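You operate a simulated robot arm through the tools that you are given. There is no shell and no other tool.

You are at the controls of a simulated two-armed robot. One attempt, no reset.

JOB
Put the can labelled "lime" from the top of small steel table on the white plate marked march and the can that says "plain" on the shelf marked clean. Take the slotted block with yellow base and put it on the top of table marked checks. Open the drawer marked seal rings, take the teal gasket from the inside of drawer marked seal rings and leave it in the teal divided tub, then shut the rings. Pull the drawer marked kept cups open. Any order will do. Set down upright: can, slotted block with yellow base.

It is judged by the outcome, as a careful person would: the job done as asked, and still so three seconds after it is handed in. It fails if anything else is knocked over, pushed out of place, dropped, spilled or broken. A push-on lid holds only when it is set on centred and level and pressed home; a screw cap is set on level and turned clockwise until tight.

ROBOT AND FRAMES
Two 7-joint arms with fingered hands on one trunk, on a base that moves. Base frame: it is fixed to the floor where the robot stands at the start and does not move with it; the origin is under the middle of the robot, x ahead of it, y to its left, z up. Units: cm, degrees, N and s.
The left shoulder is at the start at [6, 13.8, 82.2], the right one opposite. With the tool pointing down near the work surface each hand reaches from about 24 to 70 cm from the robot's upright axis, wherever it stands, measured 20 degrees to its own side. Places, roughly: can marked plain sample, can marked spare with ora [100, 25, 75]; drawer marked kept cups [-170, -110, 10]; drawer marked seal rings [-330, -600, 30]; plate marked march [75, 25, 75]; shelf marked clean (78x17 cm) [-8, 92, 76]; slotted block with yellow base (8x4x5 cm) [110, 0, 70]; teal divided tub (24x15x7 cm) [-610, -450, 90]; teal gasket (7x7x2 cm) [-340, -600, 20]; top of table marked checks [30, -240, 90]. Payload 4 kg a hand.
Tool frame (each hand has its own): the origin (TCP) lies between the finger pads and is the grasp point; the fingertips stand 3.6 cm ahead of it; z points along the fingers, y is the line along which they close. The gripper opens to 12 cm; its body begins 4.2 cm behind the TCP. The gripper is a hand of 5 fingers: y runs from the thumb to the fingers, the wrist lies at [-1.5, -10.9, -20] in the tool frame, and closing takes about 1.5 s.
Orientation is that of the tool frame in the base frame, as a unit quaternion [w, x, y, z]. With the fingers straight down and the wrist toward the robot, the tool's x, y and z point along [0, 1, 0], [1, 0, 0] and [0, 0, -1] of the base frame.

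CONTROLS
- The arms move only by the tool send_rows. It takes "left_series", "right_series" or both (then of equal length, played together; a hand with none holds still); each is a list that holds one entry, the list of rows, each a list of 6 numbers: the shift along the base's x, y, z in cm, then the turn, a rotation vector about the base's x, y, z in degrees. In form: [[[dx, dy, dz, rx, ry, rz], ...]]. A call has 1 to 20 rows; each row shifts and turns the commanded pose from where the row before left it. "left_fingers" and "right_fingers" are, for a hand that has rows, the opening, from 0 (shut) to 1 (fully open), set as the call begins (left out, the last holds). Rows are played at 5 a second. More than 5 cm and 8.6 degrees between two rows, or a gripper value outside its range, and nothing of the call is played. A pose out of reach is approached as far as the arm can. The call stops where the force on the tool passes 40 N (or 10 N more than at its start, if that is more) or the arm is blocked; 0.2 s more then pass. The fingers move at their own pace (about 15.3 cm/s each) and stop on an object; they squeeze with about 22 N. The grip force told is the motor's: it shows also when the fingers shut on nothing. Time passes only in rows, and 0.2 s behind the last, so rows that do not move let the fingers close. The reply holds the time, the measured pose of the TCP, the force on the tool along the base axes, the opening and the grip force, in the units named above and with some noise, with the torque about the TCP (base axes, N m) and any sound that the robot's microphone picked up.
- Cameras (640 x 400 px; columns grow to the right, rows downward): "scene" is now at [3.19, 5.44, 145.31]; the picture's right is [0.58, -0.82, 0.00], its down [-0.53, -0.38, -0.76] and it looks along [0.62, 0.44, -0.65] (base axes); focal length 270 px, centre (320, 200). "left" rides on the left gripper at [-6.9, -7.9, -13.1] in its tool frame; the picture's right is [-0.78, -0.29, 0.55], its down [0.55, -0.73, 0.40] and it looks along [0.29, 0.61, 0.74] (tool axes); focal length 222 px, centre (320, 200). "right" rides on the right gripper at [6.9, -7.9, -13.1] in its tool frame; the picture's right is [-0.78, 0.29, -0.55], its down [-0.55, -0.73, 0.40] and it looks along [-0.29, 0.61, 0.74] (tool axes); focal length 222 px, centre (320, 200). There is no depth. A picture from a camera that has moved, and an enlarged one, comes with that camera's place and axes in the base frame and with its lens. The place of the scene camera against the robot may be out by one fixed shift of up to 1.8 cm in any direction.
- grab_frame(camera): a new picture of that camera. It takes no simulated time.
- move_column(by): slides the trunk up (or, below 0, down) by that many cm; the arms and the scene camera ride with it, the base frame stays. It gives what a move gives, with no picture.
- drive_base(legs): drives the robot by 1 to 6 legs, each [ahead, left, turn to the left] in cm, cm and degrees, along the robot's own axes; the way and the turn of a leg run together, so that a leg with both is an arc; at most 150 cm and 180 degrees a leg. The arms and the cameras ride along, it lands a little off, and it stops where it bumps. It gives what a move gives.
- set_fingers(index, middle, ring, little, thumb_bend, thumb_turn, hand): sets how far each is bent, from 0 (flat) to 100 (curled in); at 30 the hand is open as for a grip, at 70 the pads meet at the TCP. One left out holds its place. A second passes; each finger stops where it meets its share of the squeeze, and holds until it gets a number again. A gripper value or a shape takes the hand back. It gives what a move gives, with no picture; readings hold the bend of each and the force on index, middle, ring, little, thumb and palm. thumb_turn goes from beside the hand (0) to across from the fingers (100), as for a grip.
- hand_shape(shape, hand): the hand has 5 fingers and takes this shape, open, in about a second: jaw (thumb against the fingers, like two jaws); tri (thumb and two fingers); tip (a fingertip pinch); poke (one finger out to press); point (the index stretched); flat (the hand flat); cup (the hand cupped); fist (a fist). The gripper value then closes the fingers along that shape, each until it touches; the sizes above hold for jaw. It gives what a move gives, with no picture.
- pan_tilt(pan, tilt): turns the head with the scene camera to pan (to the left, within 86 degrees either way) and tilt (down, from -29 to 69), counted from straight ahead of the robot. It gives what a move gives.
- inspect(camera, box): a new picture of the part [left, top, right, bottom] of that camera's present view, enlarged. It takes no simulated time.
- sign_off(): hands the job in; it is judged then, once.

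Nothing tells you exact positions but the pictures and the camera data. Unless the task says otherwise, let go and move clear before handing in.

The tools are called after ">>>" by a JSON object that holds its "name" and its "arguments". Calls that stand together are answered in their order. send_rows: Moves the arms, as the interface text tells. Its arguments: {"type":"object","properties":{"left_series":{"type":"array","items":{"type":"array","items":{"type":"array","items":{"type":"number"}}}},"left_fingers":{"type":"number"},"right_series":{"type":"array","items":{"type":"array","items":{"type":"array","items":{"type":"number"}}}},"right_fingers":{"type":"number"}},"required":[]} The other tools are called the same way: move_column (by) moves the trunk up or down; hand_shape (shape, hand) gives the hand a shape; set_fingers (index, middle, ring, little, thumb_bend, thumb_turn, hand) moves the fingers one by one; drive_base (legs) drives the base; pan_tilt (pan, tilt) turns the head that bears the scene camera; grab_frame (camera) takes a picture; inspect (camera, box) takes an enlarged picture of a part of a camera's view; sign_off () hands the job in.

At the start:

```text
time_s: 0.0
left_position: [49.64, 41.24, 102.14]
left_tcp_rot: [0.0, 0.707, 0.707, -0.001]
left_ft_force: [0.1, 0.2, 0.0]
left_ft_torque: [0.04, 0.0, -0.01]
left_gripper_width: 11.95
left_grip_force: 0.0
left_shape: jaw
left_bend: [30.0, 30.0, 30.0, 30.0, 30.0, 97.0]
left_finger forces: [0.0, 0.1, 0.0, 0.0, 0.0, 0.0]
right_position: [67.45, -4.63, 100.97]
right_tcp_rot: [0.0, 0.707, 0.707, 0.0]
right_ft_force: [-0.1, -1.0, 0.8]
right_ft_torque: [0.0, -0.01, -0.01]
right_gripper_width: 11.96
right_grip_force: 0.0
right_shape: jaw
right_bend: [30.0, 30.0, 30.0, 30.0, 30.0, 97.0]
right_finger forces: [0.1, 0.0, 0.1, 0.0, 0.0, 0.0]
trunk travel left (down, up): [-40.0, 19.0]
robot x, y, heading: [0.01, 0.24, 0.0]
head pan, tilt (commanded): [35.3, 40.6]
```

scene: 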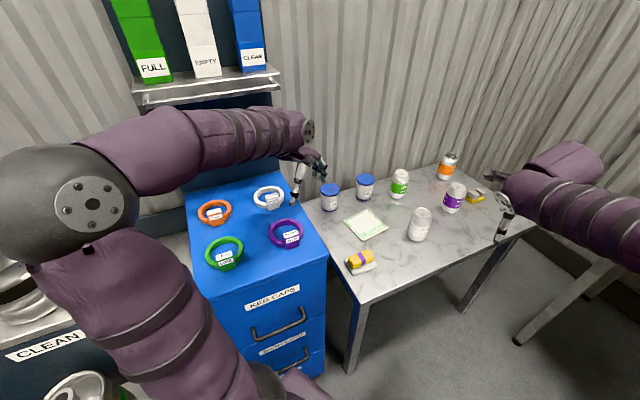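
right: 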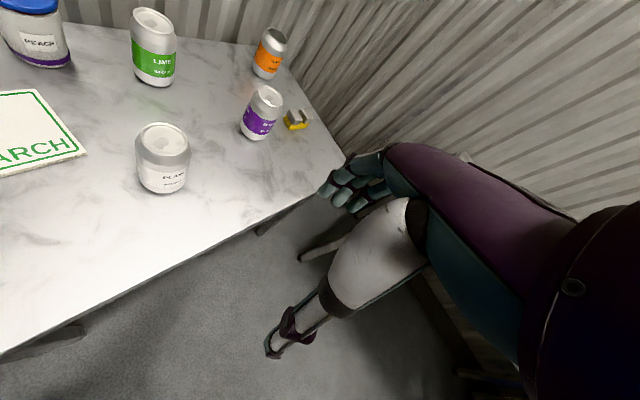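
left: 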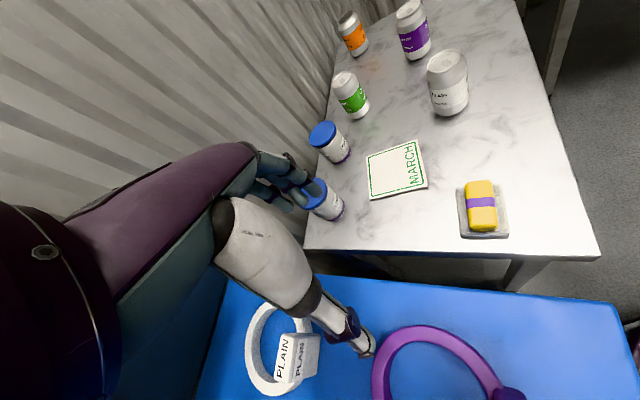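

The scene shows a marble-topped steel table with the cans (lime, plain, spare), the march plate and the yellow items, and a blue cabinet to the left. I'll take closer looks before moving.

>>> {"name": "inspect", "arguments": {"camera": "scene", "box": [300, 130, 540, 280]}}

>>> {"name": "inspect", "arguments": {"camera": "right", "box": [0, 0, 360, 225]}}

>>> {"name": "inspect", "arguments": {"camera": "left", "box": [280, 0, 600, 250]}}

>>> {"name": "inspect", "arguments": {"camera": "scene", "box": [180, 170, 340, 400]}}

```text
2.67 times, centred on (420, 205) of scene
camera zoom: at [3.19, 5.44, 145.31], right [0.58, -0.82, 0.0], down [-0.53, -0.38, -0.76], along [0.62, 0.44, -0.65], focal length 719 px, centre (53, 187)
```

zoom: 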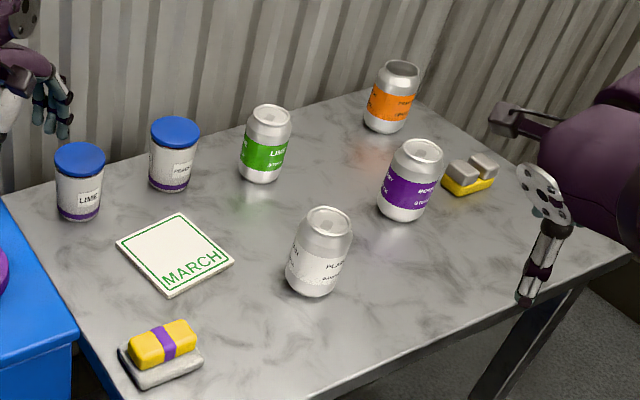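

```text
1.78 times, centred on (180, 112) of right
camera zoom: at [59.55, 2.25, 114.06], right [0.29, -0.78, 0.55], down [-0.73, -0.55, -0.4], along [0.61, -0.29, -0.74], focal length 395 px, centre (569, 356)
```

zoom: 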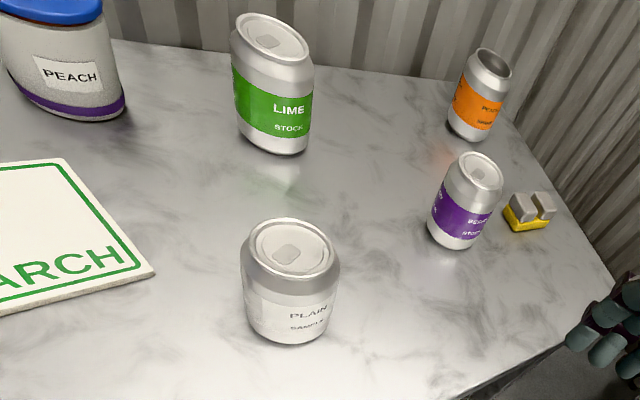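

```text
1.60 times, centred on (440, 125) of left
camera zoom: at [41.46, 34.42, 115.12], right [-0.29, -0.78, -0.55], down [-0.73, 0.55, -0.4], along [0.61, 0.29, -0.74], focal length 355 px, centre (128, 320)
```

zoom: 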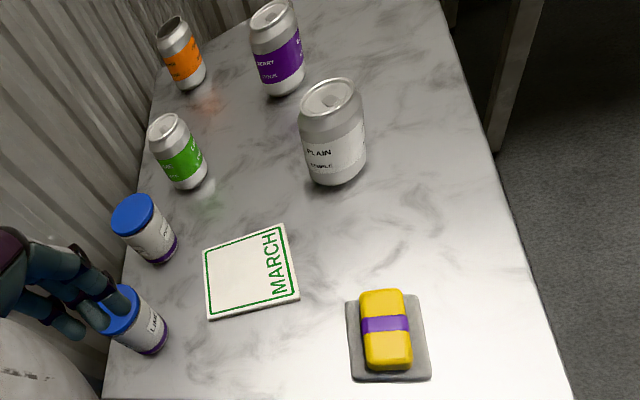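

```text
1.74 times, centred on (260, 285) of scene
camera zoom: at [3.19, 5.44, 145.31], right [0.58, -0.82, 0.0], down [-0.53, -0.38, -0.76], along [0.62, 0.44, -0.65], focal length 469 px, centre (424, 52)
```

zoom: 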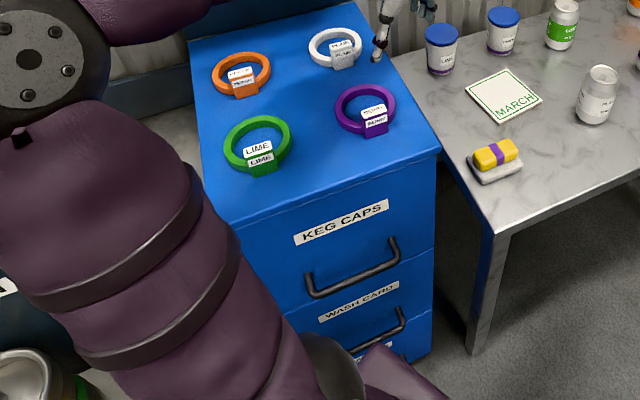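

The lime can stands near [98.7, 31, 70–81] and the plain can near [79, 15, 70–81]; the table top seems to be at about z 70. Next I look around with the head to see the clean shelf and the table to the right.

>>> {"name": "pan_tilt", "arguments": {"pan": 80, "tilt": 40}}

>>> {"name": "grab_frame", "arguments": {"camera": "scene"}}

>>> {"name": "pan_tilt", "arguments": {"pan": -60, "tilt": 20}}

>>> {"name": "grab_frame", "arguments": {"camera": "scene"}}

>>> {"name": "pan_tilt", "arguments": {"pan": -86, "tilt": 20}}

>>> {"name": "grab_frame", "arguments": {"camera": "scene"}}

```text
time_s: 1.1
left_position: [49.61, 41.33, 101.96]
left_tcp_rot: [0.0, 0.707, 0.707, 0.001]
left_ft_force: [0.9, 0.1, 0.1]
left_ft_torque: [0.06, -0.01, 0.0]
left_gripper_width: 11.97
left_grip_force: 0.0
left_shape: jaw
left_bend: [30.0, 30.0, 30.0, 30.0, 30.0, 97.0]
left_finger forces: [0.0, 0.0, 0.0, 0.0, 0.0, 0.1]
right_position: [67.54, -4.69, 100.88]
right_tcp_rot: [0.0, 0.706, 0.708, 0.0]
right_ft_force: [-0.1, -0.1, 0.4]
right_ft_torque: [0.0, -0.01, -0.01]
right_gripper_width: 11.99
right_grip_force: 0.1
right_shape: jaw
right_bend: [30.0, 30.0, 30.0, 30.0, 30.0, 97.0]
right_finger forces: [0.1, 0.0, 0.0, 0.0, 0.1, 0.1]
trunk travel left (down, up): [-40.0, 19.0]
robot x, y, heading: [0.05, 0.02, -0.0]
head pan, tilt (commanded): [80.0, 40.0]
```

```text
taken
camera scene: at [-2.23, 8.92, 145.39], right [0.98, -0.17, 0.0], down [-0.11, -0.63, -0.77], along [0.13, 0.75, -0.64], focal length 270 px, centre (320, 200)
```

scene: 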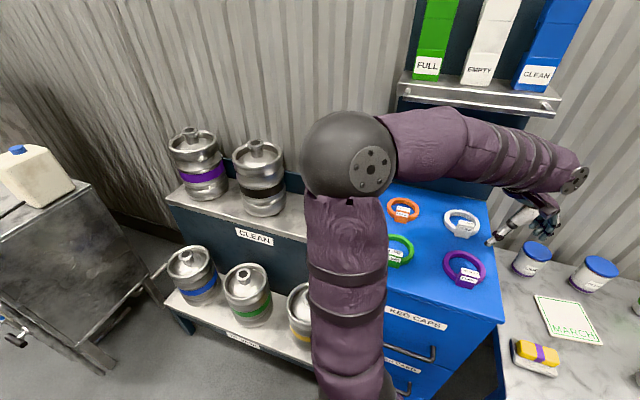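

```text
time_s: 3.4
left_position: [49.68, 41.36, 102.07]
left_tcp_rot: [-0.001, 0.707, 0.707, 0.0]
left_ft_force: [-0.6, -0.1, -0.2]
left_ft_torque: [-0.02, 0.01, -0.01]
left_gripper_width: 11.98
left_grip_force: 0.0
left_shape: jaw
left_bend: [30.0, 30.0, 30.0, 30.0, 30.0, 97.0]
left_finger forces: [0.0, 0.0, 0.0, 0.1, 0.0, 0.0]
right_position: [67.48, -4.61, 100.82]
right_tcp_rot: [0.001, 0.707, 0.707, -0.001]
right_ft_force: [0.3, -0.4, 0.1]
right_ft_torque: [0.02, -0.05, 0.02]
right_gripper_width: 11.99
right_grip_force: 0.0
right_shape: jaw
right_bend: [30.0, 30.0, 30.0, 30.0, 30.0, 97.0]
right_finger forces: [0.0, 0.0, 0.1, 0.0, 0.1, 0.0]
trunk travel left (down, up): [-40.0, 19.0]
robot x, y, heading: [-0.03, -0.02, 0.0]
head pan, tilt (commanded): [-60.0, 20.0]
```

```text
taken
camera scene: at [0.95, -7.51, 148.54], right [-0.87, -0.5, 0.0], down [-0.17, 0.3, -0.94], along [0.47, -0.81, -0.34], focal length 270 px, centre (320, 200)
```

scene: 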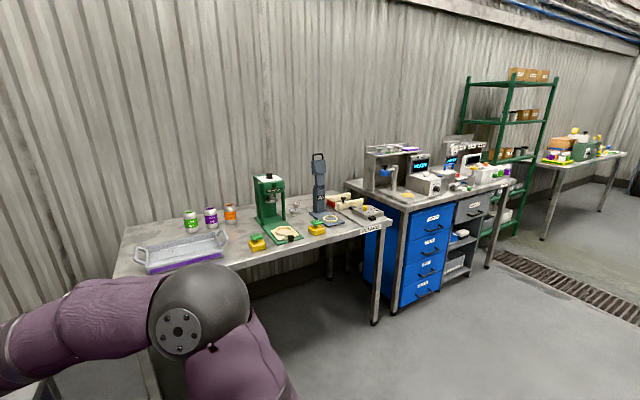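

```text
time_s: 4.2
left_position: [49.6, 41.26, 102.04]
left_tcp_rot: [0.0, 0.707, 0.707, -0.001]
left_ft_force: [1.0, 0.1, 0.3]
left_ft_torque: [0.01, -0.03, 0.04]
left_gripper_width: 11.96
left_grip_force: 0.2
left_shape: jaw
left_bend: [30.0, 30.0, 30.0, 30.0, 30.0, 97.0]
left_finger forces: [0.0, 0.1, 0.0, 0.0, 0.0, 0.0]
right_position: [67.45, -4.68, 100.97]
right_tcp_rot: [-0.001, 0.707, 0.707, -0.001]
right_ft_force: [0.6, 0.9, 0.3]
right_ft_torque: [0.02, 0.03, 0.02]
right_gripper_width: 11.99
right_grip_force: 0.1
right_shape: jaw
right_bend: [30.0, 30.0, 30.0, 30.0, 30.0, 97.0]
right_finger forces: [0.1, 0.0, 0.0, 0.0, 0.1, 0.1]
trunk travel left (down, up): [-40.0, 19.0]
robot x, y, heading: [0.67, -0.14, 0.1]
head pan, tilt (commanded): [-85.9, 20.0]
```

```text
taken
camera scene: at [-3.05, -8.74, 148.54], right [-1.0, -0.07, 0.0], down [-0.02, 0.34, -0.94], along [0.07, -0.94, -0.34], focal length 270 px, centre (320, 200)
```

scene: 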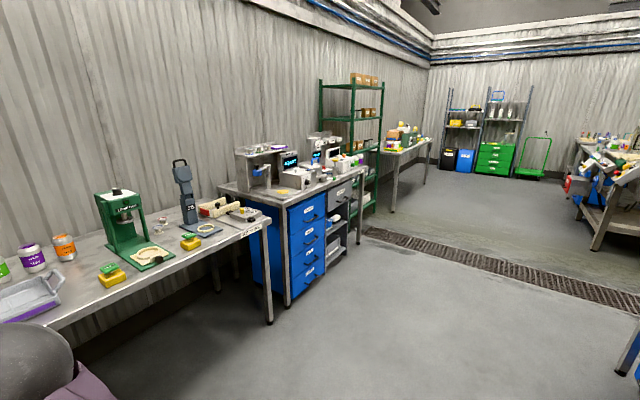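

I can see the clean shelf with kegs to my left, and long benches to my right. I'll zoom on the labels to confirm which is which.

>>> {"name": "inspect", "arguments": {"camera": "scene", "box": [150, 140, 390, 290]}}

>>> {"name": "inspect", "arguments": {"camera": "scene", "box": [0, 180, 280, 330]}}

>>> {"name": "inspect", "arguments": {"camera": "scene", "box": [370, 60, 640, 230]}}

```text
2.67 times, centred on (270, 215) of scene
camera zoom: at [-3.05, -8.74, 148.54], right [-1.0, -0.07, 0.0], down [-0.02, 0.34, -0.94], along [0.07, -0.94, -0.34], focal length 719 px, centre (453, 160)
```

zoom: 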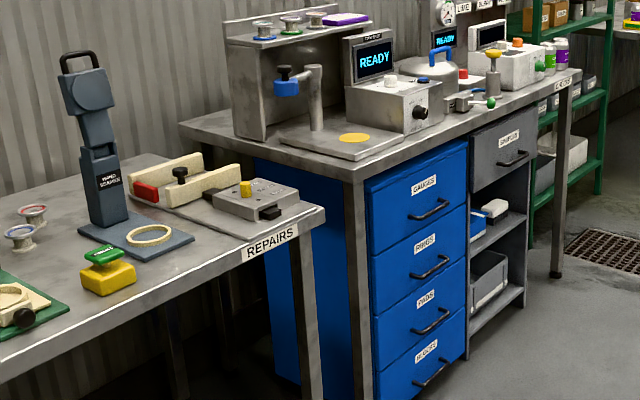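

```text
2.29 times, centred on (140, 255) of scene
camera zoom: at [-3.05, -8.74, 148.54], right [-1.0, -0.07, 0.0], down [-0.02, 0.34, -0.94], along [0.07, -0.94, -0.34], focal length 616 px, centre (731, 74)
```

zoom: 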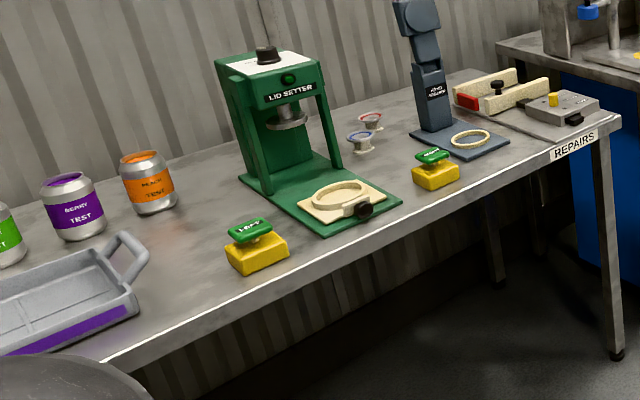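

```text
2.35 times, centred on (505, 145) of scene
camera zoom: at [-3.05, -8.74, 148.54], right [-1.0, -0.07, 0.0], down [-0.02, 0.34, -0.94], along [0.07, -0.94, -0.34], focal length 634 px, centre (-115, 329)
```

zoom: 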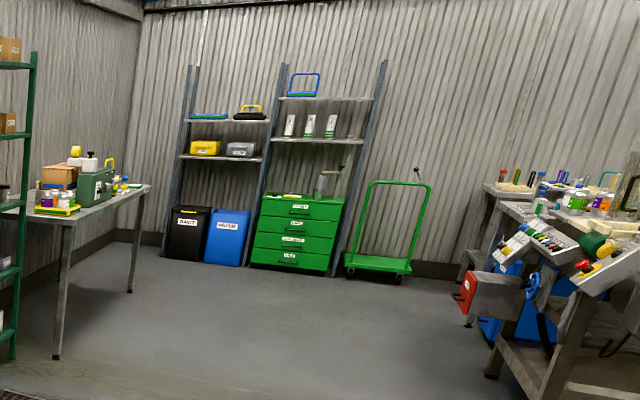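

The nearer bench to the right is "REPAIRS"; the one past it appears to be "CHECKS", and the green drawers on the far wall match the seal rings place. The station in front is turned by about -30°, so I'll pull the arms in, look down at my own base, then turn to face it squarely.

>>> {"name": "send_rows", "arguments": {"left_series": [[[-4, -3, 2, 0, 0, 0], [-4, -3, 2, 0, 0, 0], [-3, -3, 1, 0, 0, 0], [-3, -3, 1, 0, 0, 0]]], "right_series": [[[-4.5, -2, 2, 0, 0, 0], [-4.5, -3, 2, 0, 0, 0], [-4.5, -3, 1, 0, 0, 0], [-4.5, -3, 1, 0, 0, 0]]]}}

>>> {"name": "pan_tilt", "arguments": {"pan": 0, "tilt": 69}}

>>> {"name": "grab_frame", "arguments": {"camera": "scene"}}

>>> {"name": "pan_tilt", "arguments": {"pan": -80, "tilt": 69}}

>>> {"name": "grab_frame", "arguments": {"camera": "scene"}}

>>> {"name": "pan_tilt", "arguments": {"pan": 60, "tilt": 35}}

>>> {"name": "grab_frame", "arguments": {"camera": "scene"}}

```text
refused: row 1 steps farther than a row can; nothing moved
```

```text
time_s: 5.8
left_position: [49.67, 41.2, 102.1]
left_tcp_rot: [0.001, 0.707, 0.707, 0.0]
left_ft_force: [0.7, -0.2, 0.1]
left_ft_torque: [-0.02, -0.01, 0.01]
left_gripper_width: 11.98
left_grip_force: 0.0
left_shape: jaw
left_bend: [30.0, 30.0, 30.0, 30.0, 30.0, 97.0]
left_finger forces: [0.0, 0.0, 0.0, 0.0, 0.0, 0.1]
right_position: [67.48, -4.74, 100.93]
right_tcp_rot: [0.0, 0.708, 0.707, 0.001]
right_ft_force: [0.1, -0.5, -0.4]
right_ft_torque: [0.0, -0.01, 0.0]
right_gripper_width: 11.97
right_grip_force: 0.1
right_shape: jaw
right_bend: [30.0, 30.0, 30.0, 30.0, 30.0, 97.0]
right_finger forces: [0.0, 0.0, 0.1, 0.0, 0.0, 0.1]
trunk travel left (down, up): [-40.0, 19.0]
robot x, y, heading: [0.1, -0.1, 0.2]
head pan, tilt (commanded): [0.0, 68.8]
```

```text
taken
camera scene: at [1.88, 0.54, 141.78], right [0.0, -1.0, 0.0], down [-0.93, 0.0, -0.36], along [0.36, 0.0, -0.93], focal length 270 px, centre (320, 200)
```

scene: 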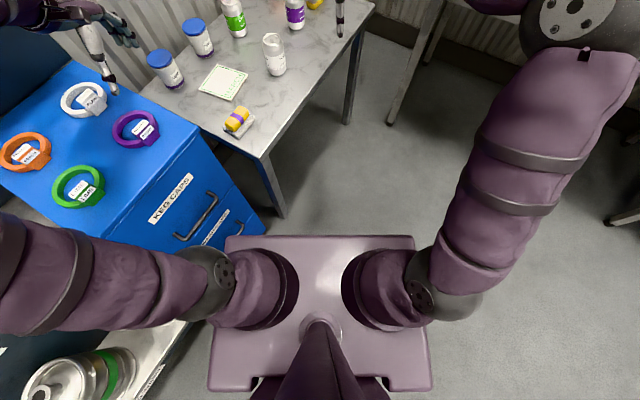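

```text
time_s: 7.4
left_position: [49.43, 41.31, 102.14]
left_tcp_rot: [0.0, 0.707, 0.707, 0.0]
left_ft_force: [-0.5, 0.2, 0.1]
left_ft_torque: [0.02, 0.0, 0.02]
left_gripper_width: 11.98
left_grip_force: 0.0
left_shape: jaw
left_bend: [30.0, 30.0, 30.0, 30.0, 30.0, 97.0]
left_finger forces: [0.0, 0.1, 0.0, 0.0, 0.0, 0.0]
right_position: [67.59, -4.7, 101.01]
right_tcp_rot: [0.001, 0.708, 0.707, 0.0]
right_ft_force: [0.1, 0.0, 0.2]
right_ft_torque: [-0.01, 0.01, 0.0]
right_gripper_width: 11.96
right_grip_force: 0.0
right_shape: jaw
right_bend: [30.0, 30.0, 30.0, 30.0, 30.0, 97.0]
right_finger forces: [0.0, 0.0, 0.0, 0.0, 0.0, 0.0]
trunk travel left (down, up): [-40.0, 19.0]
robot x, y, heading: [0.08, 0.14, -0.1]
head pan, tilt (commanded): [-80.0, 68.8]
```

```text
taken
camera scene: at [-2.74, -4.96, 141.78], right [-0.98, -0.17, 0.0], down [-0.16, 0.92, -0.36], along [0.06, -0.36, -0.93], focal length 270 px, centre (320, 200)
```

scene: 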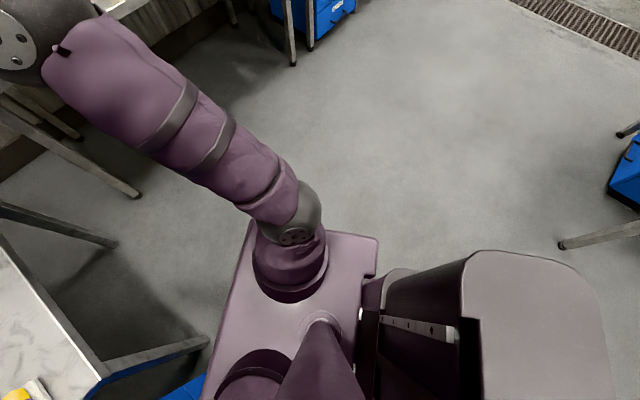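

```text
time_s: 9.6
left_position: [49.6, 41.3, 102.02]
left_tcp_rot: [0.0, 0.707, 0.707, 0.0]
left_ft_force: [-0.8, 0.1, 0.9]
left_ft_torque: [0.01, 0.01, 0.0]
left_gripper_width: 11.98
left_grip_force: 0.1
left_shape: jaw
left_bend: [30.0, 30.0, 30.0, 30.0, 30.0, 97.0]
left_finger forces: [0.1, 0.1, 0.0, 0.1, 0.1, 0.1]
right_position: [67.49, -4.7, 100.97]
right_tcp_rot: [0.0, 0.708, 0.706, 0.001]
right_ft_force: [-0.1, -1.0, 0.0]
right_ft_torque: [-0.01, 0.0, 0.0]
right_gripper_width: 11.96
right_grip_force: 0.1
right_shape: jaw
right_bend: [30.0, 30.0, 30.0, 30.0, 30.0, 97.0]
right_finger forces: [0.1, 0.0, 0.1, 0.0, 0.0, 0.1]
trunk travel left (down, up): [-40.0, 19.0]
robot x, y, heading: [-0.0, 0.17, -0.3]
head pan, tilt (commanded): [60.0, 35.0]
```

```text
taken
camera scene: at [0.69, 8.17, 146.15], right [0.87, -0.5, 0.0], down [-0.29, -0.5, -0.82], along [0.41, 0.71, -0.57], focal length 270 px, centre (320, 200)
```

scene: 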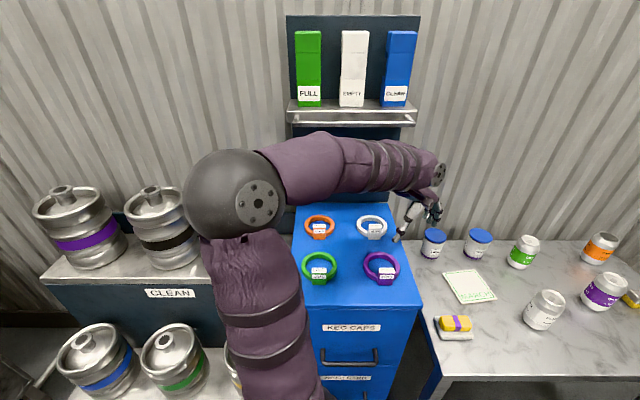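

The base platform and arms are visible; the station (clean shelf, blue cabinet, steel table) is square to a heading of about 60°. I'll draw both hands in and up before driving.

>>> {"name": "send_rows", "arguments": {"left_series": [[[-3, -3, 2, 0, 0, 0], [-3, -3, 2, 0, 0, 0], [-3, -3, 1, 0, 0, 0], [-3, -3, 1, 0, 0, 0], [-3, -3, 1, 0, 0, 0]]], "right_series": [[[-4, -2, 2, 0, 0, 0], [-4, -2, 2, 0, 0, 0], [-4, -2.5, 1, 0, 0, 0], [-4, -2.5, 1, 0, 0, 0], [-4, -2.5, 1, 0, 0, 0]]]}}

>>> {"name": "drive_base", "arguments": {"legs": [[20, -35, 0]]}}

```text
time_s: 10.8
left_position: [34.53, 26.17, 109.11]
left_tcp_rot: [0.001, 0.707, 0.707, 0.0]
left_ft_force: [-0.5, -0.2, 1.1]
left_ft_torque: [-0.02, -0.01, 0.01]
left_gripper_width: 11.96
left_grip_force: 0.1
left_shape: jaw
left_bend: [30.0, 30.0, 30.0, 30.0, 30.0, 97.0]
left_finger forces: [0.0, 0.1, 0.0, 0.1, 0.0, 0.0]
right_position: [47.24, -16.02, 107.77]
right_tcp_rot: [0.001, 0.707, 0.707, 0.001]
right_ft_force: [-0.6, -0.6, 0.7]
right_ft_torque: [0.02, -0.02, 0.03]
right_gripper_width: 11.98
right_grip_force: 0.0
right_shape: jaw
right_bend: [30.0, 30.0, 30.0, 30.0, 30.0, 97.0]
right_finger forces: [0.0, 0.0, 0.1, 0.1, 0.0, 0.0]
trunk travel left (down, up): [-40.0, 19.0]
robot x, y, heading: [0.27, -0.26, 0.0]
head pan, tilt (commanded): [60.0, 35.0]
```

```text
time_s: 13.3
left_position: [54.27, -8.71, 108.93]
left_tcp_rot: [0.0, 0.705, 0.709, 0.0]
left_ft_force: [-0.4, 0.2, 0.2]
left_ft_torque: [0.01, 0.0, 0.01]
left_gripper_width: 11.95
left_grip_force: 0.1
left_shape: jaw
left_bend: [30.0, 30.0, 30.0, 30.0, 30.0, 97.0]
left_finger forces: [0.0, 0.0, 0.2, 0.1, 0.0, 0.0]
right_position: [67.33, -50.9, 107.78]
right_tcp_rot: [0.0, 0.705, 0.709, 0.0]
right_ft_force: [-1.2, 0.7, -0.1]
right_ft_torque: [0.0, 0.0, 0.02]
right_gripper_width: 11.98
right_grip_force: 0.1
right_shape: jaw
right_bend: [30.0, 30.0, 30.0, 30.0, 30.0, 97.0]
right_finger forces: [0.1, 0.0, 0.0, 0.1, 0.0, 0.1]
trunk travel left (down, up): [-40.0, 19.0]
robot x, y, heading: [19.95, -35.16, 0.3]
head pan, tilt (commanded): [60.0, 35.0]
```

The robot now stands near [20, -35], clear of the table. I'll turn left 60° to face the station, then look at it straight on.

>>> {"name": "drive_base", "arguments": {"legs": [[0, 0, 60]]}}

>>> {"name": "pan_tilt", "arguments": {"pan": 0, "tilt": 40}}

>>> {"name": "grab_frame", "arguments": {"camera": "scene"}}

```text
time_s: 16.4
left_position: [13.9, 7.85, 108.98]
left_tcp_rot: [0.0, 0.254, 0.967, 0.0]
left_ft_force: [0.2, 0.6, -0.5]
left_ft_torque: [0.02, -0.03, -0.01]
left_gripper_width: 11.95
left_grip_force: 0.1
left_shape: jaw
left_bend: [30.0, 30.0, 30.0, 30.0, 30.0, 97.0]
left_finger forces: [0.0, 0.0, 0.0, 0.0, 0.1, 0.1]
right_position: [57.02, -1.65, 107.8]
right_tcp_rot: [0.0, 0.254, 0.967, 0.0]
right_ft_force: [-0.7, 0.6, -0.1]
right_ft_torque: [0.01, 0.01, 0.0]
right_gripper_width: 11.98
right_grip_force: 0.0
right_shape: jaw
right_bend: [30.0, 30.0, 30.0, 30.0, 30.0, 97.0]
right_finger forces: [0.0, 0.0, 0.0, 0.0, 0.0, 0.1]
trunk travel left (down, up): [-40.0, 19.0]
robot x, y, heading: [20.15, -35.2, 60.5]
head pan, tilt (commanded): [60.0, 35.0]
```

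```text
time_s: 17.7
left_position: [13.87, 7.91, 109.04]
left_tcp_rot: [0.0, 0.254, 0.967, 0.0]
left_ft_force: [0.3, 0.4, 0.3]
left_ft_torque: [0.04, 0.01, -0.02]
left_gripper_width: 11.96
left_grip_force: 0.2
left_shape: jaw
left_bend: [30.0, 30.0, 30.0, 30.0, 30.0, 97.0]
left_finger forces: [0.0, 0.0, 0.0, 0.0, 0.1, 0.0]
right_position: [56.96, -1.73, 107.71]
right_tcp_rot: [0.0, 0.254, 0.967, -0.001]
right_ft_force: [-0.1, 0.5, 0.7]
right_ft_torque: [0.0, -0.02, 0.01]
right_gripper_width: 11.99
right_grip_force: 0.1
right_shape: jaw
right_bend: [30.0, 30.0, 30.0, 30.0, 30.0, 97.0]
right_finger forces: [0.0, 0.0, 0.0, 0.0, 0.0, 0.0]
trunk travel left (down, up): [-40.0, 19.0]
robot x, y, heading: [19.5, -34.89, 60.5]
head pan, tilt (commanded): [0.0, 40.0]
```

```text
taken
camera scene: at [21.77, -29.74, 145.4], right [0.87, -0.49, 0.0], down [-0.32, -0.56, -0.77], along [0.38, 0.67, -0.64], focal length 270 px, centre (320, 200)
```

scene: 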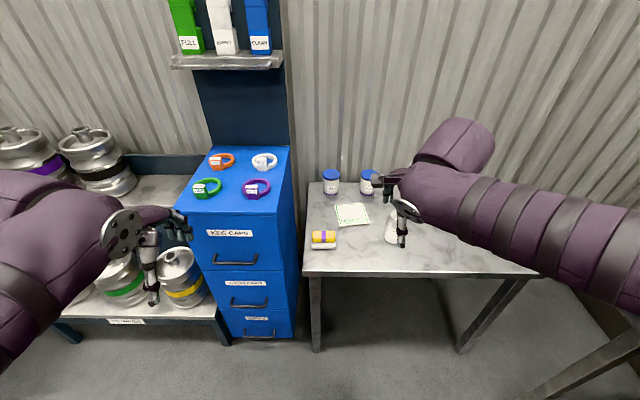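

The station is square ahead now, table front edge near 37 cm along its depth axis. I'll move in to bring the lime can, plate, plain can and block all within the right hand's reach.

>>> {"name": "drive_base", "arguments": {"legs": [[24, -13, -0.5]]}}

>>> {"name": "drive_base", "arguments": {"legs": [[11, 0, 0]]}}

>>> {"name": "pan_tilt", "arguments": {"pan": -25, "tilt": 45}}

>>> {"name": "grab_frame", "arguments": {"camera": "scene"}}

>>> {"name": "grab_frame", "arguments": {"camera": "right"}}

```text
time_s: 19.6
left_position: [37.4, 22.96, 108.92]
left_tcp_rot: [0.001, 0.256, 0.967, 0.0]
left_ft_force: [0.5, -0.3, 1.3]
left_ft_torque: [0.0, 0.01, 0.01]
left_gripper_width: 11.97
left_grip_force: 0.1
left_shape: jaw
left_bend: [30.0, 30.0, 30.0, 30.0, 30.0, 97.0]
left_finger forces: [0.0, 0.0, 0.0, 0.0, 0.0, 0.0]
right_position: [80.43, 13.26, 107.78]
right_tcp_rot: [0.0, 0.257, 0.966, 0.0]
right_ft_force: [-0.2, 0.3, -0.5]
right_ft_torque: [0.0, -0.01, 0.01]
right_gripper_width: 11.97
right_grip_force: 0.0
right_shape: jaw
right_bend: [30.0, 30.0, 30.0, 30.0, 30.0, 97.0]
right_finger forces: [0.0, 0.0, 0.0, 0.0, 0.0, 0.0]
trunk travel left (down, up): [-40.0, 19.0]
robot x, y, heading: [42.7, -20.48, 60.3]
head pan, tilt (commanded): [0.0, 40.0]
```

```text
time_s: 20.8
left_position: [40.6, 29.12, 108.93]
left_tcp_rot: [0.0, 0.244, 0.97, -0.002]
left_ft_force: [-0.4, 0.4, -0.7]
left_ft_torque: [0.02, -0.04, 0.0]
left_gripper_width: 11.94
left_grip_force: 0.0
left_shape: jaw
left_bend: [30.0, 30.0, 30.0, 30.0, 30.0, 97.0]
left_finger forces: [0.0, 0.1, 0.0, 0.1, 0.0, 0.0]
right_position: [83.85, 20.35, 107.66]
right_tcp_rot: [0.0, 0.243, 0.97, -0.001]
right_ft_force: [0.0, 0.4, -0.6]
right_ft_torque: [-0.03, -0.01, -0.02]
right_gripper_width: 11.98
right_grip_force: 0.0
right_shape: jaw
right_bend: [30.0, 30.0, 30.0, 30.0, 30.0, 97.0]
right_finger forces: [0.1, 0.0, 0.1, 0.0, 0.0, 0.1]
trunk travel left (down, up): [-40.0, 19.0]
robot x, y, heading: [47.31, -13.7, 62.0]
head pan, tilt (commanded): [0.0, 40.0]
stopped in leg 1: the robot was blocked; the commanded pose is now the measured one
```

```text
time_s: 21.7
left_position: [40.73, 29.08, 108.86]
left_tcp_rot: [0.0, 0.242, 0.97, 0.0]
left_ft_force: [-0.1, 0.5, 0.9]
left_ft_torque: [0.0, 0.0, 0.01]
left_gripper_width: 11.99
left_grip_force: 0.1
left_shape: jaw
left_bend: [30.0, 30.0, 30.0, 30.0, 30.0, 97.0]
left_finger forces: [0.1, 0.0, 0.1, 0.0, 0.0, 0.0]
right_position: [83.86, 20.38, 107.63]
right_tcp_rot: [0.0, 0.243, 0.97, -0.001]
right_ft_force: [0.5, -1.0, 0.5]
right_ft_torque: [0.0, 0.0, 0.05]
right_gripper_width: 11.97
right_grip_force: 0.0
right_shape: jaw
right_bend: [30.0, 30.0, 30.0, 30.0, 30.0, 97.0]
right_finger forces: [0.0, 0.1, 0.1, 0.0, 0.0, 0.0]
trunk travel left (down, up): [-40.0, 19.0]
robot x, y, heading: [47.64, -13.41, 62.1]
head pan, tilt (commanded): [-25.0, 45.0]
```

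```text
taken
camera scene: at [51.78, -11.04, 144.67], right [0.6, -0.8, 0.0], down [-0.57, -0.42, -0.71], along [0.57, 0.42, -0.71], focal length 270 px, centre (320, 200)
```

scene: 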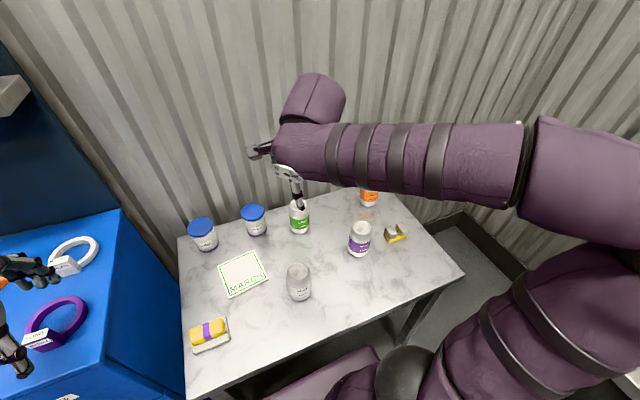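

```text
taken
camera right: at [74.01, 16.7, 120.83], right [0.83, -0.11, 0.55], down [0.14, -0.91, -0.4], along [0.54, 0.4, -0.74], focal length 222 px, centre (320, 200)
```

right: 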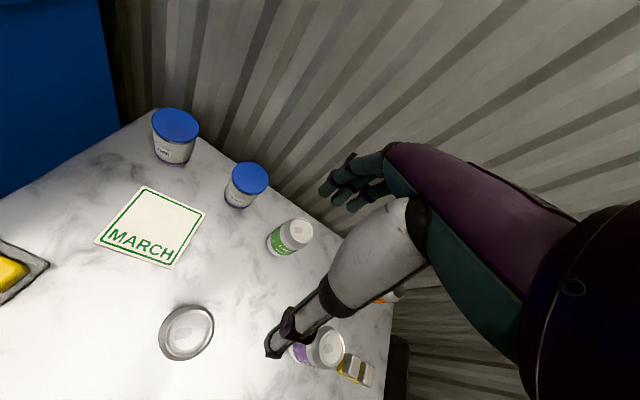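

The base touched something (likely the table's left leg) at about [47.5, -13.5], so I'll back off slightly; everything on the table still looks in place. Then I'll bring the right hand over the lime can, which I take to be near [96, 29.6].

>>> {"name": "drive_base", "arguments": {"legs": [[-2, -3, 0]]}}

>>> {"name": "grab_frame", "arguments": {"camera": "right"}}

>>> {"name": "inspect", "arguments": {"camera": "scene", "box": [160, 170, 480, 400]}}

```text
time_s: 22.6
left_position: [42.38, 25.79, 109.0]
left_tcp_rot: [0.0, 0.244, 0.97, 0.0]
left_ft_force: [0.1, -1.4, 0.4]
left_ft_torque: [0.05, 0.04, 0.01]
left_gripper_width: 11.97
left_grip_force: 0.1
left_shape: jaw
left_bend: [30.0, 30.0, 30.0, 30.0, 30.0, 97.0]
left_finger forces: [0.1, 0.0, 0.0, 0.0, 0.1, 0.1]
right_position: [85.55, 17.11, 107.68]
right_tcp_rot: [-0.001, 0.243, 0.97, 0.0]
right_ft_force: [-0.1, -0.4, -0.6]
right_ft_torque: [0.05, 0.01, 0.0]
right_gripper_width: 11.98
right_grip_force: 0.1
right_shape: jaw
right_bend: [30.0, 30.0, 30.0, 30.0, 30.0, 97.0]
right_finger forces: [0.0, 0.1, 0.0, 0.0, 0.1, 0.0]
trunk travel left (down, up): [-40.0, 19.0]
robot x, y, heading: [49.1, -17.15, 62.0]
head pan, tilt (commanded): [-25.0, 45.0]
```

```text
taken
camera right: at [75.77, 13.43, 120.85], right [0.83, -0.11, 0.55], down [0.14, -0.91, -0.4], along [0.54, 0.4, -0.74], focal length 222 px, centre (320, 200)
```

right: 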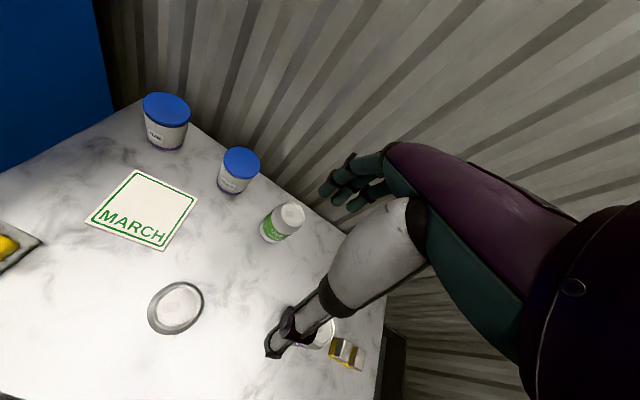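

```text
1.74 times, centred on (320, 285) of scene
camera zoom: at [53.54, -14.32, 144.67], right [0.6, -0.8, 0.0], down [-0.57, -0.42, -0.71], along [0.57, 0.42, -0.71], focal length 469 px, centre (320, 52)
```

zoom: 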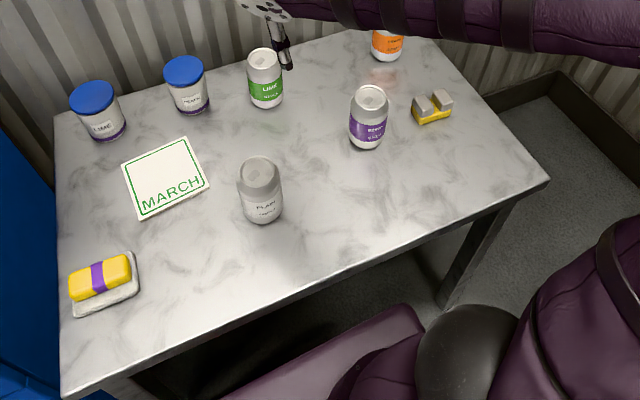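

The lime can is about 17 cm ahead and 4 cm to the right of the right hand. I'll raise the trunk for better reach and bring the hand over the can.

>>> {"name": "move_column", "arguments": {"by": 12}}

>>> {"name": "send_rows", "arguments": {"right_series": [[[1.42, 1.7, -3.4, 0, 0, 0], [1.42, 1.7, -3.4, 0, 0, 0], [1.42, 1.7, -3.4, 0, 0, 0], [1.42, 1.7, -3.4, 0, 0, 0], [1.42, 1.7, -3.4, 0, 0, 0], [1.42, 1.7, -3.4, 0, 0, 0], [1.42, 1.7, -3.4, 0, 0, 0], [1.42, 1.7, -3.4, 0, 0, 0]]], "right_fingers": 1}}

>>> {"name": "grab_frame", "arguments": {"camera": "right"}}

>>> {"name": "grab_frame", "arguments": {"camera": "scene"}}

```text
time_s: 24.1
left_position: [42.3, 26.03, 120.97]
left_tcp_rot: [0.0, 0.244, 0.97, -0.001]
left_ft_force: [-0.3, -0.2, -0.8]
left_ft_torque: [-0.02, -0.03, -0.04]
left_gripper_width: 11.98
left_grip_force: 0.0
left_shape: jaw
left_bend: [30.0, 30.0, 30.0, 30.0, 30.0, 97.0]
left_finger forces: [0.0, 0.0, 0.0, 0.1, 0.0, 0.0]
right_position: [85.57, 17.28, 119.74]
right_tcp_rot: [0.0, 0.244, 0.97, -0.001]
right_ft_force: [-0.9, 0.8, -0.4]
right_ft_torque: [0.0, 0.0, -0.01]
right_gripper_width: 11.97
right_grip_force: 0.0
right_shape: jaw
right_bend: [30.0, 30.0, 30.0, 30.0, 30.0, 97.0]
right_finger forces: [0.0, 0.1, 0.1, 0.0, 0.0, 0.0]
trunk travel left (down, up): [-52.0, 7.0]
robot x, y, heading: [49.32, -16.58, 61.9]
head pan, tilt (commanded): [-25.0, 45.0]
```

```text
time_s: 25.9
left_position: [42.48, 25.94, 120.89]
left_tcp_rot: [0.0, 0.243, 0.97, -0.002]
left_ft_force: [0.0, -0.3, 0.2]
left_ft_torque: [-0.04, -0.01, -0.03]
left_gripper_width: 11.99
left_grip_force: 0.1
left_shape: jaw
left_bend: [30.0, 30.0, 30.0, 30.0, 30.0, 97.0]
left_finger forces: [0.0, 0.0, 0.0, 0.0, 0.0, 0.1]
right_position: [97.21, 31.02, 92.35]
right_tcp_rot: [-0.001, 0.245, 0.97, -0.001]
right_ft_force: [0.5, 0.6, 0.5]
right_ft_torque: [0.01, 0.0, 0.0]
right_gripper_width: 12.0
right_grip_force: 0.1
right_shape: jaw
right_bend: [30.0, 30.0, 30.0, 30.0, 30.0, 97.0]
right_finger forces: [0.0, 0.0, 0.0, 0.0, 0.0, 0.1]
trunk travel left (down, up): [-52.0, 7.0]
robot x, y, heading: [49.4, -16.99, 61.6]
head pan, tilt (commanded): [-25.0, 45.0]
```

```text
taken
camera right: at [87.37, 27.21, 105.51], right [0.83, -0.11, 0.55], down [0.14, -0.91, -0.4], along [0.54, 0.4, -0.74], focal length 222 px, centre (320, 200)
```

right: 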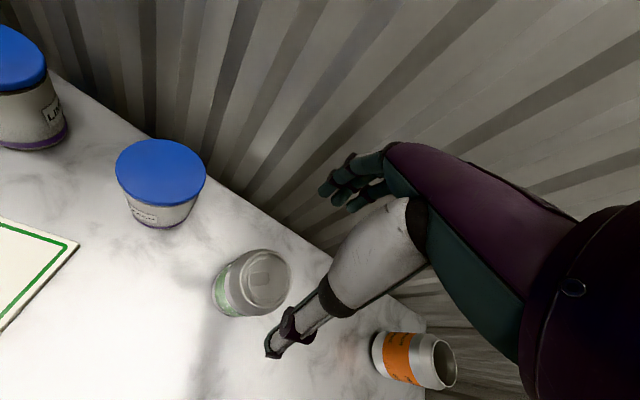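

```text
taken
camera scene: at [53.58, -14.12, 156.67], right [0.6, -0.8, 0.0], down [-0.57, -0.42, -0.71], along [0.57, 0.42, -0.71], focal length 270 px, centre (320, 200)
```

scene: 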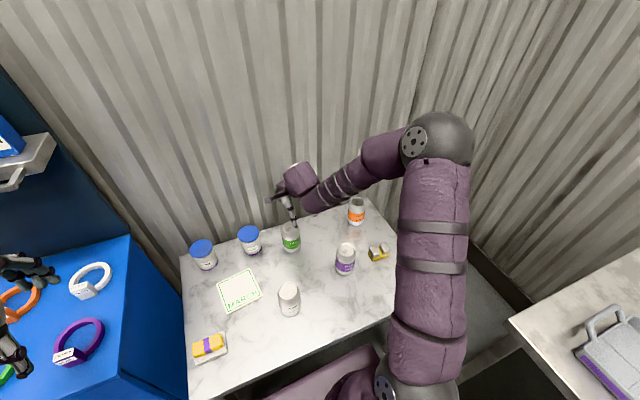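

The can's top sits about 1.4 cm nearer the robot than the hand's grasp point. I'll correct that and descend around the can with the fingers open.

>>> {"name": "send_rows", "arguments": {"right_series": [[[-0.66, -1.23, 0, 0, 0, 0], [0, 0, -3.5, 0, 0, 0], [0, 0, -3.5, 0, 0, 0], [0, 0, -3.5, 0, 0, 0], [0, 0, -3.0, 0, 0, 0]]]}}

>>> {"name": "grab_frame", "arguments": {"camera": "right"}}

>>> {"name": "inspect", "arguments": {"camera": "scene", "box": [210, 140, 410, 280]}}

```text
time_s: 27.1
left_position: [42.26, 25.87, 121.05]
left_tcp_rot: [0.0, 0.244, 0.97, 0.0]
left_ft_force: [0.4, -0.8, -0.4]
left_ft_torque: [0.0, -0.03, 0.0]
left_gripper_width: 11.96
left_grip_force: 0.1
left_shape: jaw
left_bend: [30.0, 30.0, 30.0, 30.0, 30.0, 97.0]
left_finger forces: [0.1, 0.0, 0.1, 0.1, 0.0, 0.0]
right_position: [96.42, 29.58, 79.0]
right_tcp_rot: [0.0, 0.243, 0.97, 0.0]
right_ft_force: [-0.7, 0.8, 0.6]
right_ft_torque: [0.04, 0.01, 0.01]
right_gripper_width: 11.98
right_grip_force: 0.0
right_shape: jaw
right_bend: [30.0, 30.0, 30.0, 30.0, 30.0, 97.0]
right_finger forces: [0.1, 0.0, 0.0, 0.1, 2.2, 0.0]
trunk travel left (down, up): [-52.0, 7.0]
robot x, y, heading: [49.07, -16.6, 62.0]
head pan, tilt (commanded): [-25.0, 45.0]
```

```text
taken
camera right: at [86.55, 25.87, 92.04], right [0.83, -0.11, 0.55], down [0.14, -0.91, -0.4], along [0.54, 0.4, -0.74], focal length 222 px, centre (320, 200)
```

right: 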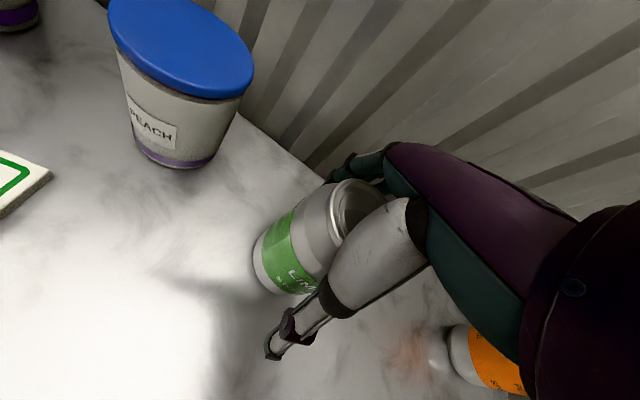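

```text
2.86 times, centred on (310, 210) of scene
camera zoom: at [53.47, -14.24, 156.69], right [0.6, -0.8, 0.0], down [-0.57, -0.42, -0.71], along [0.57, 0.42, -0.71], focal length 770 px, centre (349, 171)
```

zoom: 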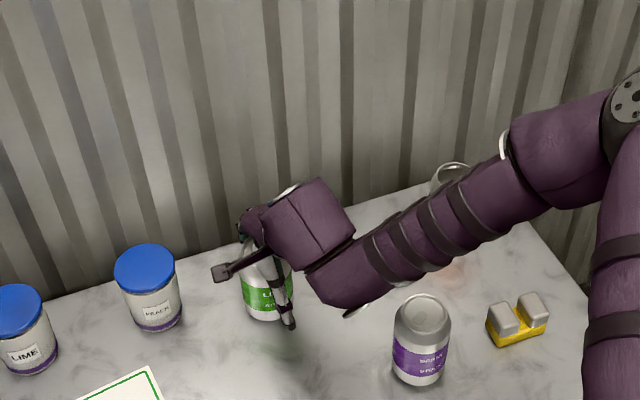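

The fingers are around the lime can, with the thumb just touching. I'll close the hand and let it settle.

>>> {"name": "send_rows", "arguments": {"right_series": [[[0, 0, 0, 0, 0, 0], [0, 0, 0, 0, 0, 0], [0, 0, 0, 0, 0, 0], [0, 0, 0, 0, 0, 0], [0, 0, 0, 0, 0, 0], [0, 0, 0, 0, 0, 0], [0, 0, 0, 0, 0, 0], [0, 0, 0, 0, 0, 0]]], "right_fingers": 0}}

>>> {"name": "grab_frame", "arguments": {"camera": "right"}}

>>> {"name": "inspect", "arguments": {"camera": "scene", "box": [210, 140, 410, 280]}}

```text
time_s: 28.9
left_position: [42.2, 25.97, 120.98]
left_tcp_rot: [-0.001, 0.243, 0.97, 0.0]
left_ft_force: [0.1, 0.0, -1.2]
left_ft_torque: [-0.02, -0.02, -0.01]
left_gripper_width: 11.99
left_grip_force: 0.1
left_shape: jaw
left_bend: [30.0, 30.0, 30.0, 30.0, 30.0, 97.0]
left_finger forces: [0.0, 0.1, 0.1, 0.0, 0.1, 0.0]
right_position: [96.29, 29.61, 78.91]
right_tcp_rot: [0.001, 0.244, 0.97, 0.001]
right_ft_force: [4.6, 2.3, 17.7]
right_ft_torque: [0.68, -0.44, -0.04]
right_gripper_width: 7.89
right_grip_force: 22.1
right_shape: jaw
right_bend: [43.0, 49.0, 53.0, 71.0, 43.0, 98.0]
right_finger forces: [15.6, 9.5, 0.0, 0.0, 26.9, 0.0]
trunk travel left (down, up): [-52.0, 7.0]
robot x, y, heading: [49.32, -16.99, 61.8]
head pan, tilt (commanded): [-25.0, 45.0]
```

```text
taken
camera right: at [86.52, 25.86, 92.11], right [0.83, -0.11, 0.55], down [0.14, -0.91, -0.4], along [0.54, 0.41, -0.74], focal length 222 px, centre (320, 200)
```

right: 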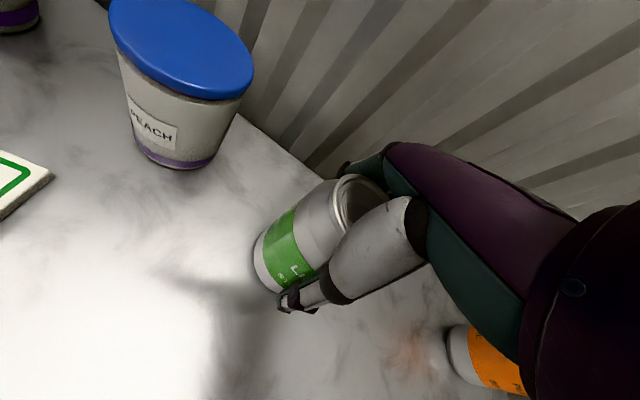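

```text
2.86 times, centred on (310, 210) of scene
camera zoom: at [53.39, -14.28, 156.68], right [0.6, -0.8, 0.0], down [-0.57, -0.42, -0.71], along [0.57, 0.42, -0.71], focal length 770 px, centre (349, 171)
```

zoom: 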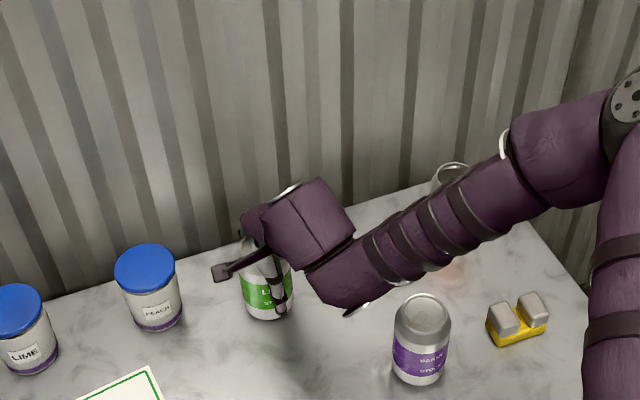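

Only the index and middle fingers with the thumb hold the can, and there's an upward push on the hand, so I want a closer look before lifting.

>>> {"name": "inspect", "arguments": {"camera": "right", "box": [220, 130, 420, 330]}}

>>> {"name": "inspect", "arguments": {"camera": "scene", "box": [260, 180, 340, 260]}}

>>> {"name": "grab_frame", "arguments": {"camera": "left"}}

```text
2.00 times, centred on (320, 230) of right
camera zoom: at [86.52, 25.86, 92.11], right [0.83, -0.11, 0.55], down [0.14, -0.91, -0.4], along [0.54, 0.41, -0.74], focal length 444 px, centre (320, 140)
```

zoom: 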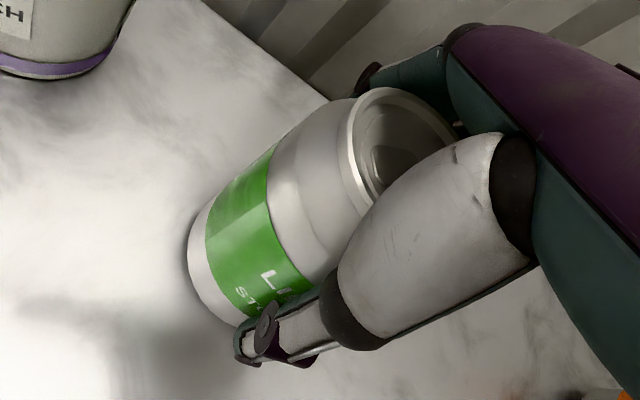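

```text
5.00 times, centred on (300, 220) of scene
camera zoom: at [53.39, -14.28, 156.68], right [0.6, -0.8, 0.0], down [-0.57, -0.42, -0.71], along [0.57, 0.42, -0.71], focal length 1348 px, centre (420, 100)
```

zoom: 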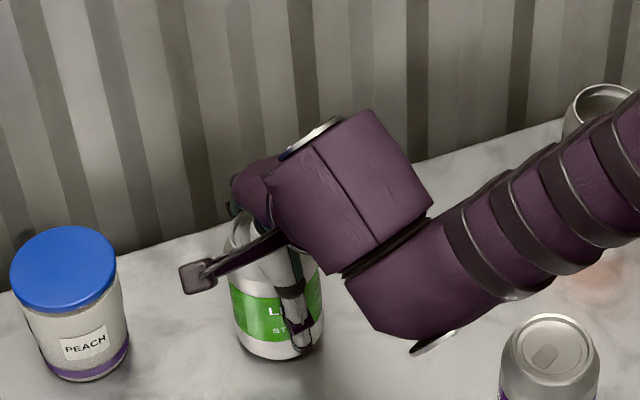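

```text
taken
camera left: at [44.42, 15.64, 134.06], right [0.55, -0.63, -0.55], down [-0.83, -0.39, -0.4], along [0.04, 0.67, -0.74], focal length 222 px, centre (320, 200)
```

left: 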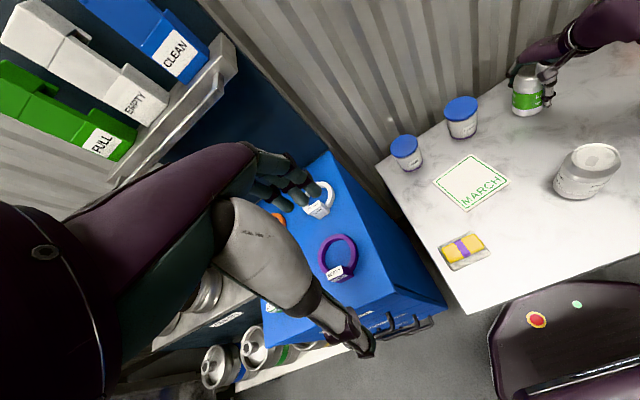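

The can stands upright but lies about 1.3 cm to the left of the thumb's line. I'll open, shift the hand left to centre it, and close again.

>>> {"name": "send_rows", "arguments": {"right_series": [[[0, 0, 0, 0, 0, 0], [0, 0, 0, 0, 0, 0], [0, 0, 0, 0, 0, 0], [0, 0, 0, 0, 0, 0], [-0.6, 0.3, 0, 0, 0, 0], [-0.6, 0.3, 0, 0, 0, 0]]], "right_fingers": 1}}

>>> {"name": "inspect", "arguments": {"camera": "scene", "box": [260, 180, 340, 260]}}

>>> {"name": "inspect", "arguments": {"camera": "right", "box": [220, 130, 420, 330]}}

```text
time_s: 30.3
left_position: [42.28, 25.86, 120.9]
left_tcp_rot: [0.0, 0.244, 0.97, 0.0]
left_ft_force: [-0.2, -0.8, -0.2]
left_ft_torque: [-0.02, -0.01, -0.01]
left_gripper_width: 11.98
left_grip_force: 0.0
left_shape: jaw
left_bend: [30.0, 30.0, 30.0, 30.0, 30.0, 97.0]
left_finger forces: [0.1, 0.0, 0.0, 0.0, 0.1, 0.1]
right_position: [95.05, 30.22, 78.94]
right_tcp_rot: [0.0, 0.243, 0.97, -0.001]
right_ft_force: [0.1, 0.0, -0.4]
right_ft_torque: [-0.03, 0.02, 0.05]
right_gripper_width: 12.0
right_grip_force: 0.1
right_shape: jaw
right_bend: [30.0, 30.0, 30.0, 30.0, 30.0, 97.0]
right_finger forces: [0.0, 0.0, 0.1, 0.0, 0.1, 0.0]
trunk travel left (down, up): [-52.0, 7.0]
robot x, y, heading: [49.21, -17.16, 61.8]
head pan, tilt (commanded): [-25.0, 45.0]
```

```text
5.00 times, centred on (300, 220) of scene
camera zoom: at [53.47, -14.18, 156.67], right [0.6, -0.8, 0.0], down [-0.57, -0.42, -0.71], along [0.57, 0.42, -0.71], focal length 1348 px, centre (420, 100)
```

zoom: 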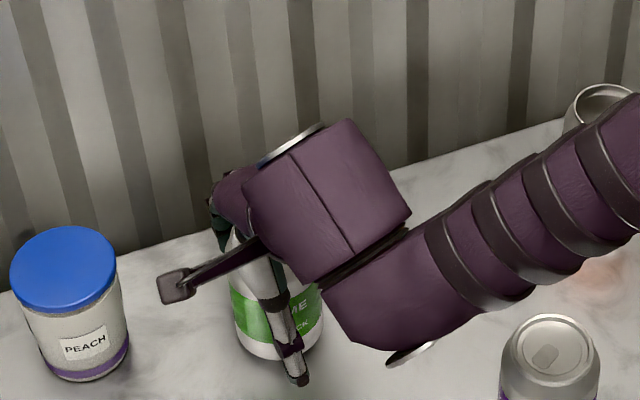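

```text
2.00 times, centred on (320, 230) of right
camera zoom: at [85.26, 26.46, 92.05], right [0.83, -0.11, 0.55], down [0.14, -0.91, -0.4], along [0.54, 0.4, -0.74], focal length 444 px, centre (320, 140)
```

zoom: 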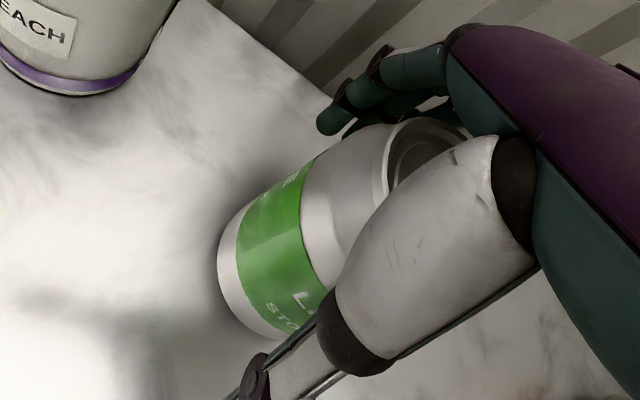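

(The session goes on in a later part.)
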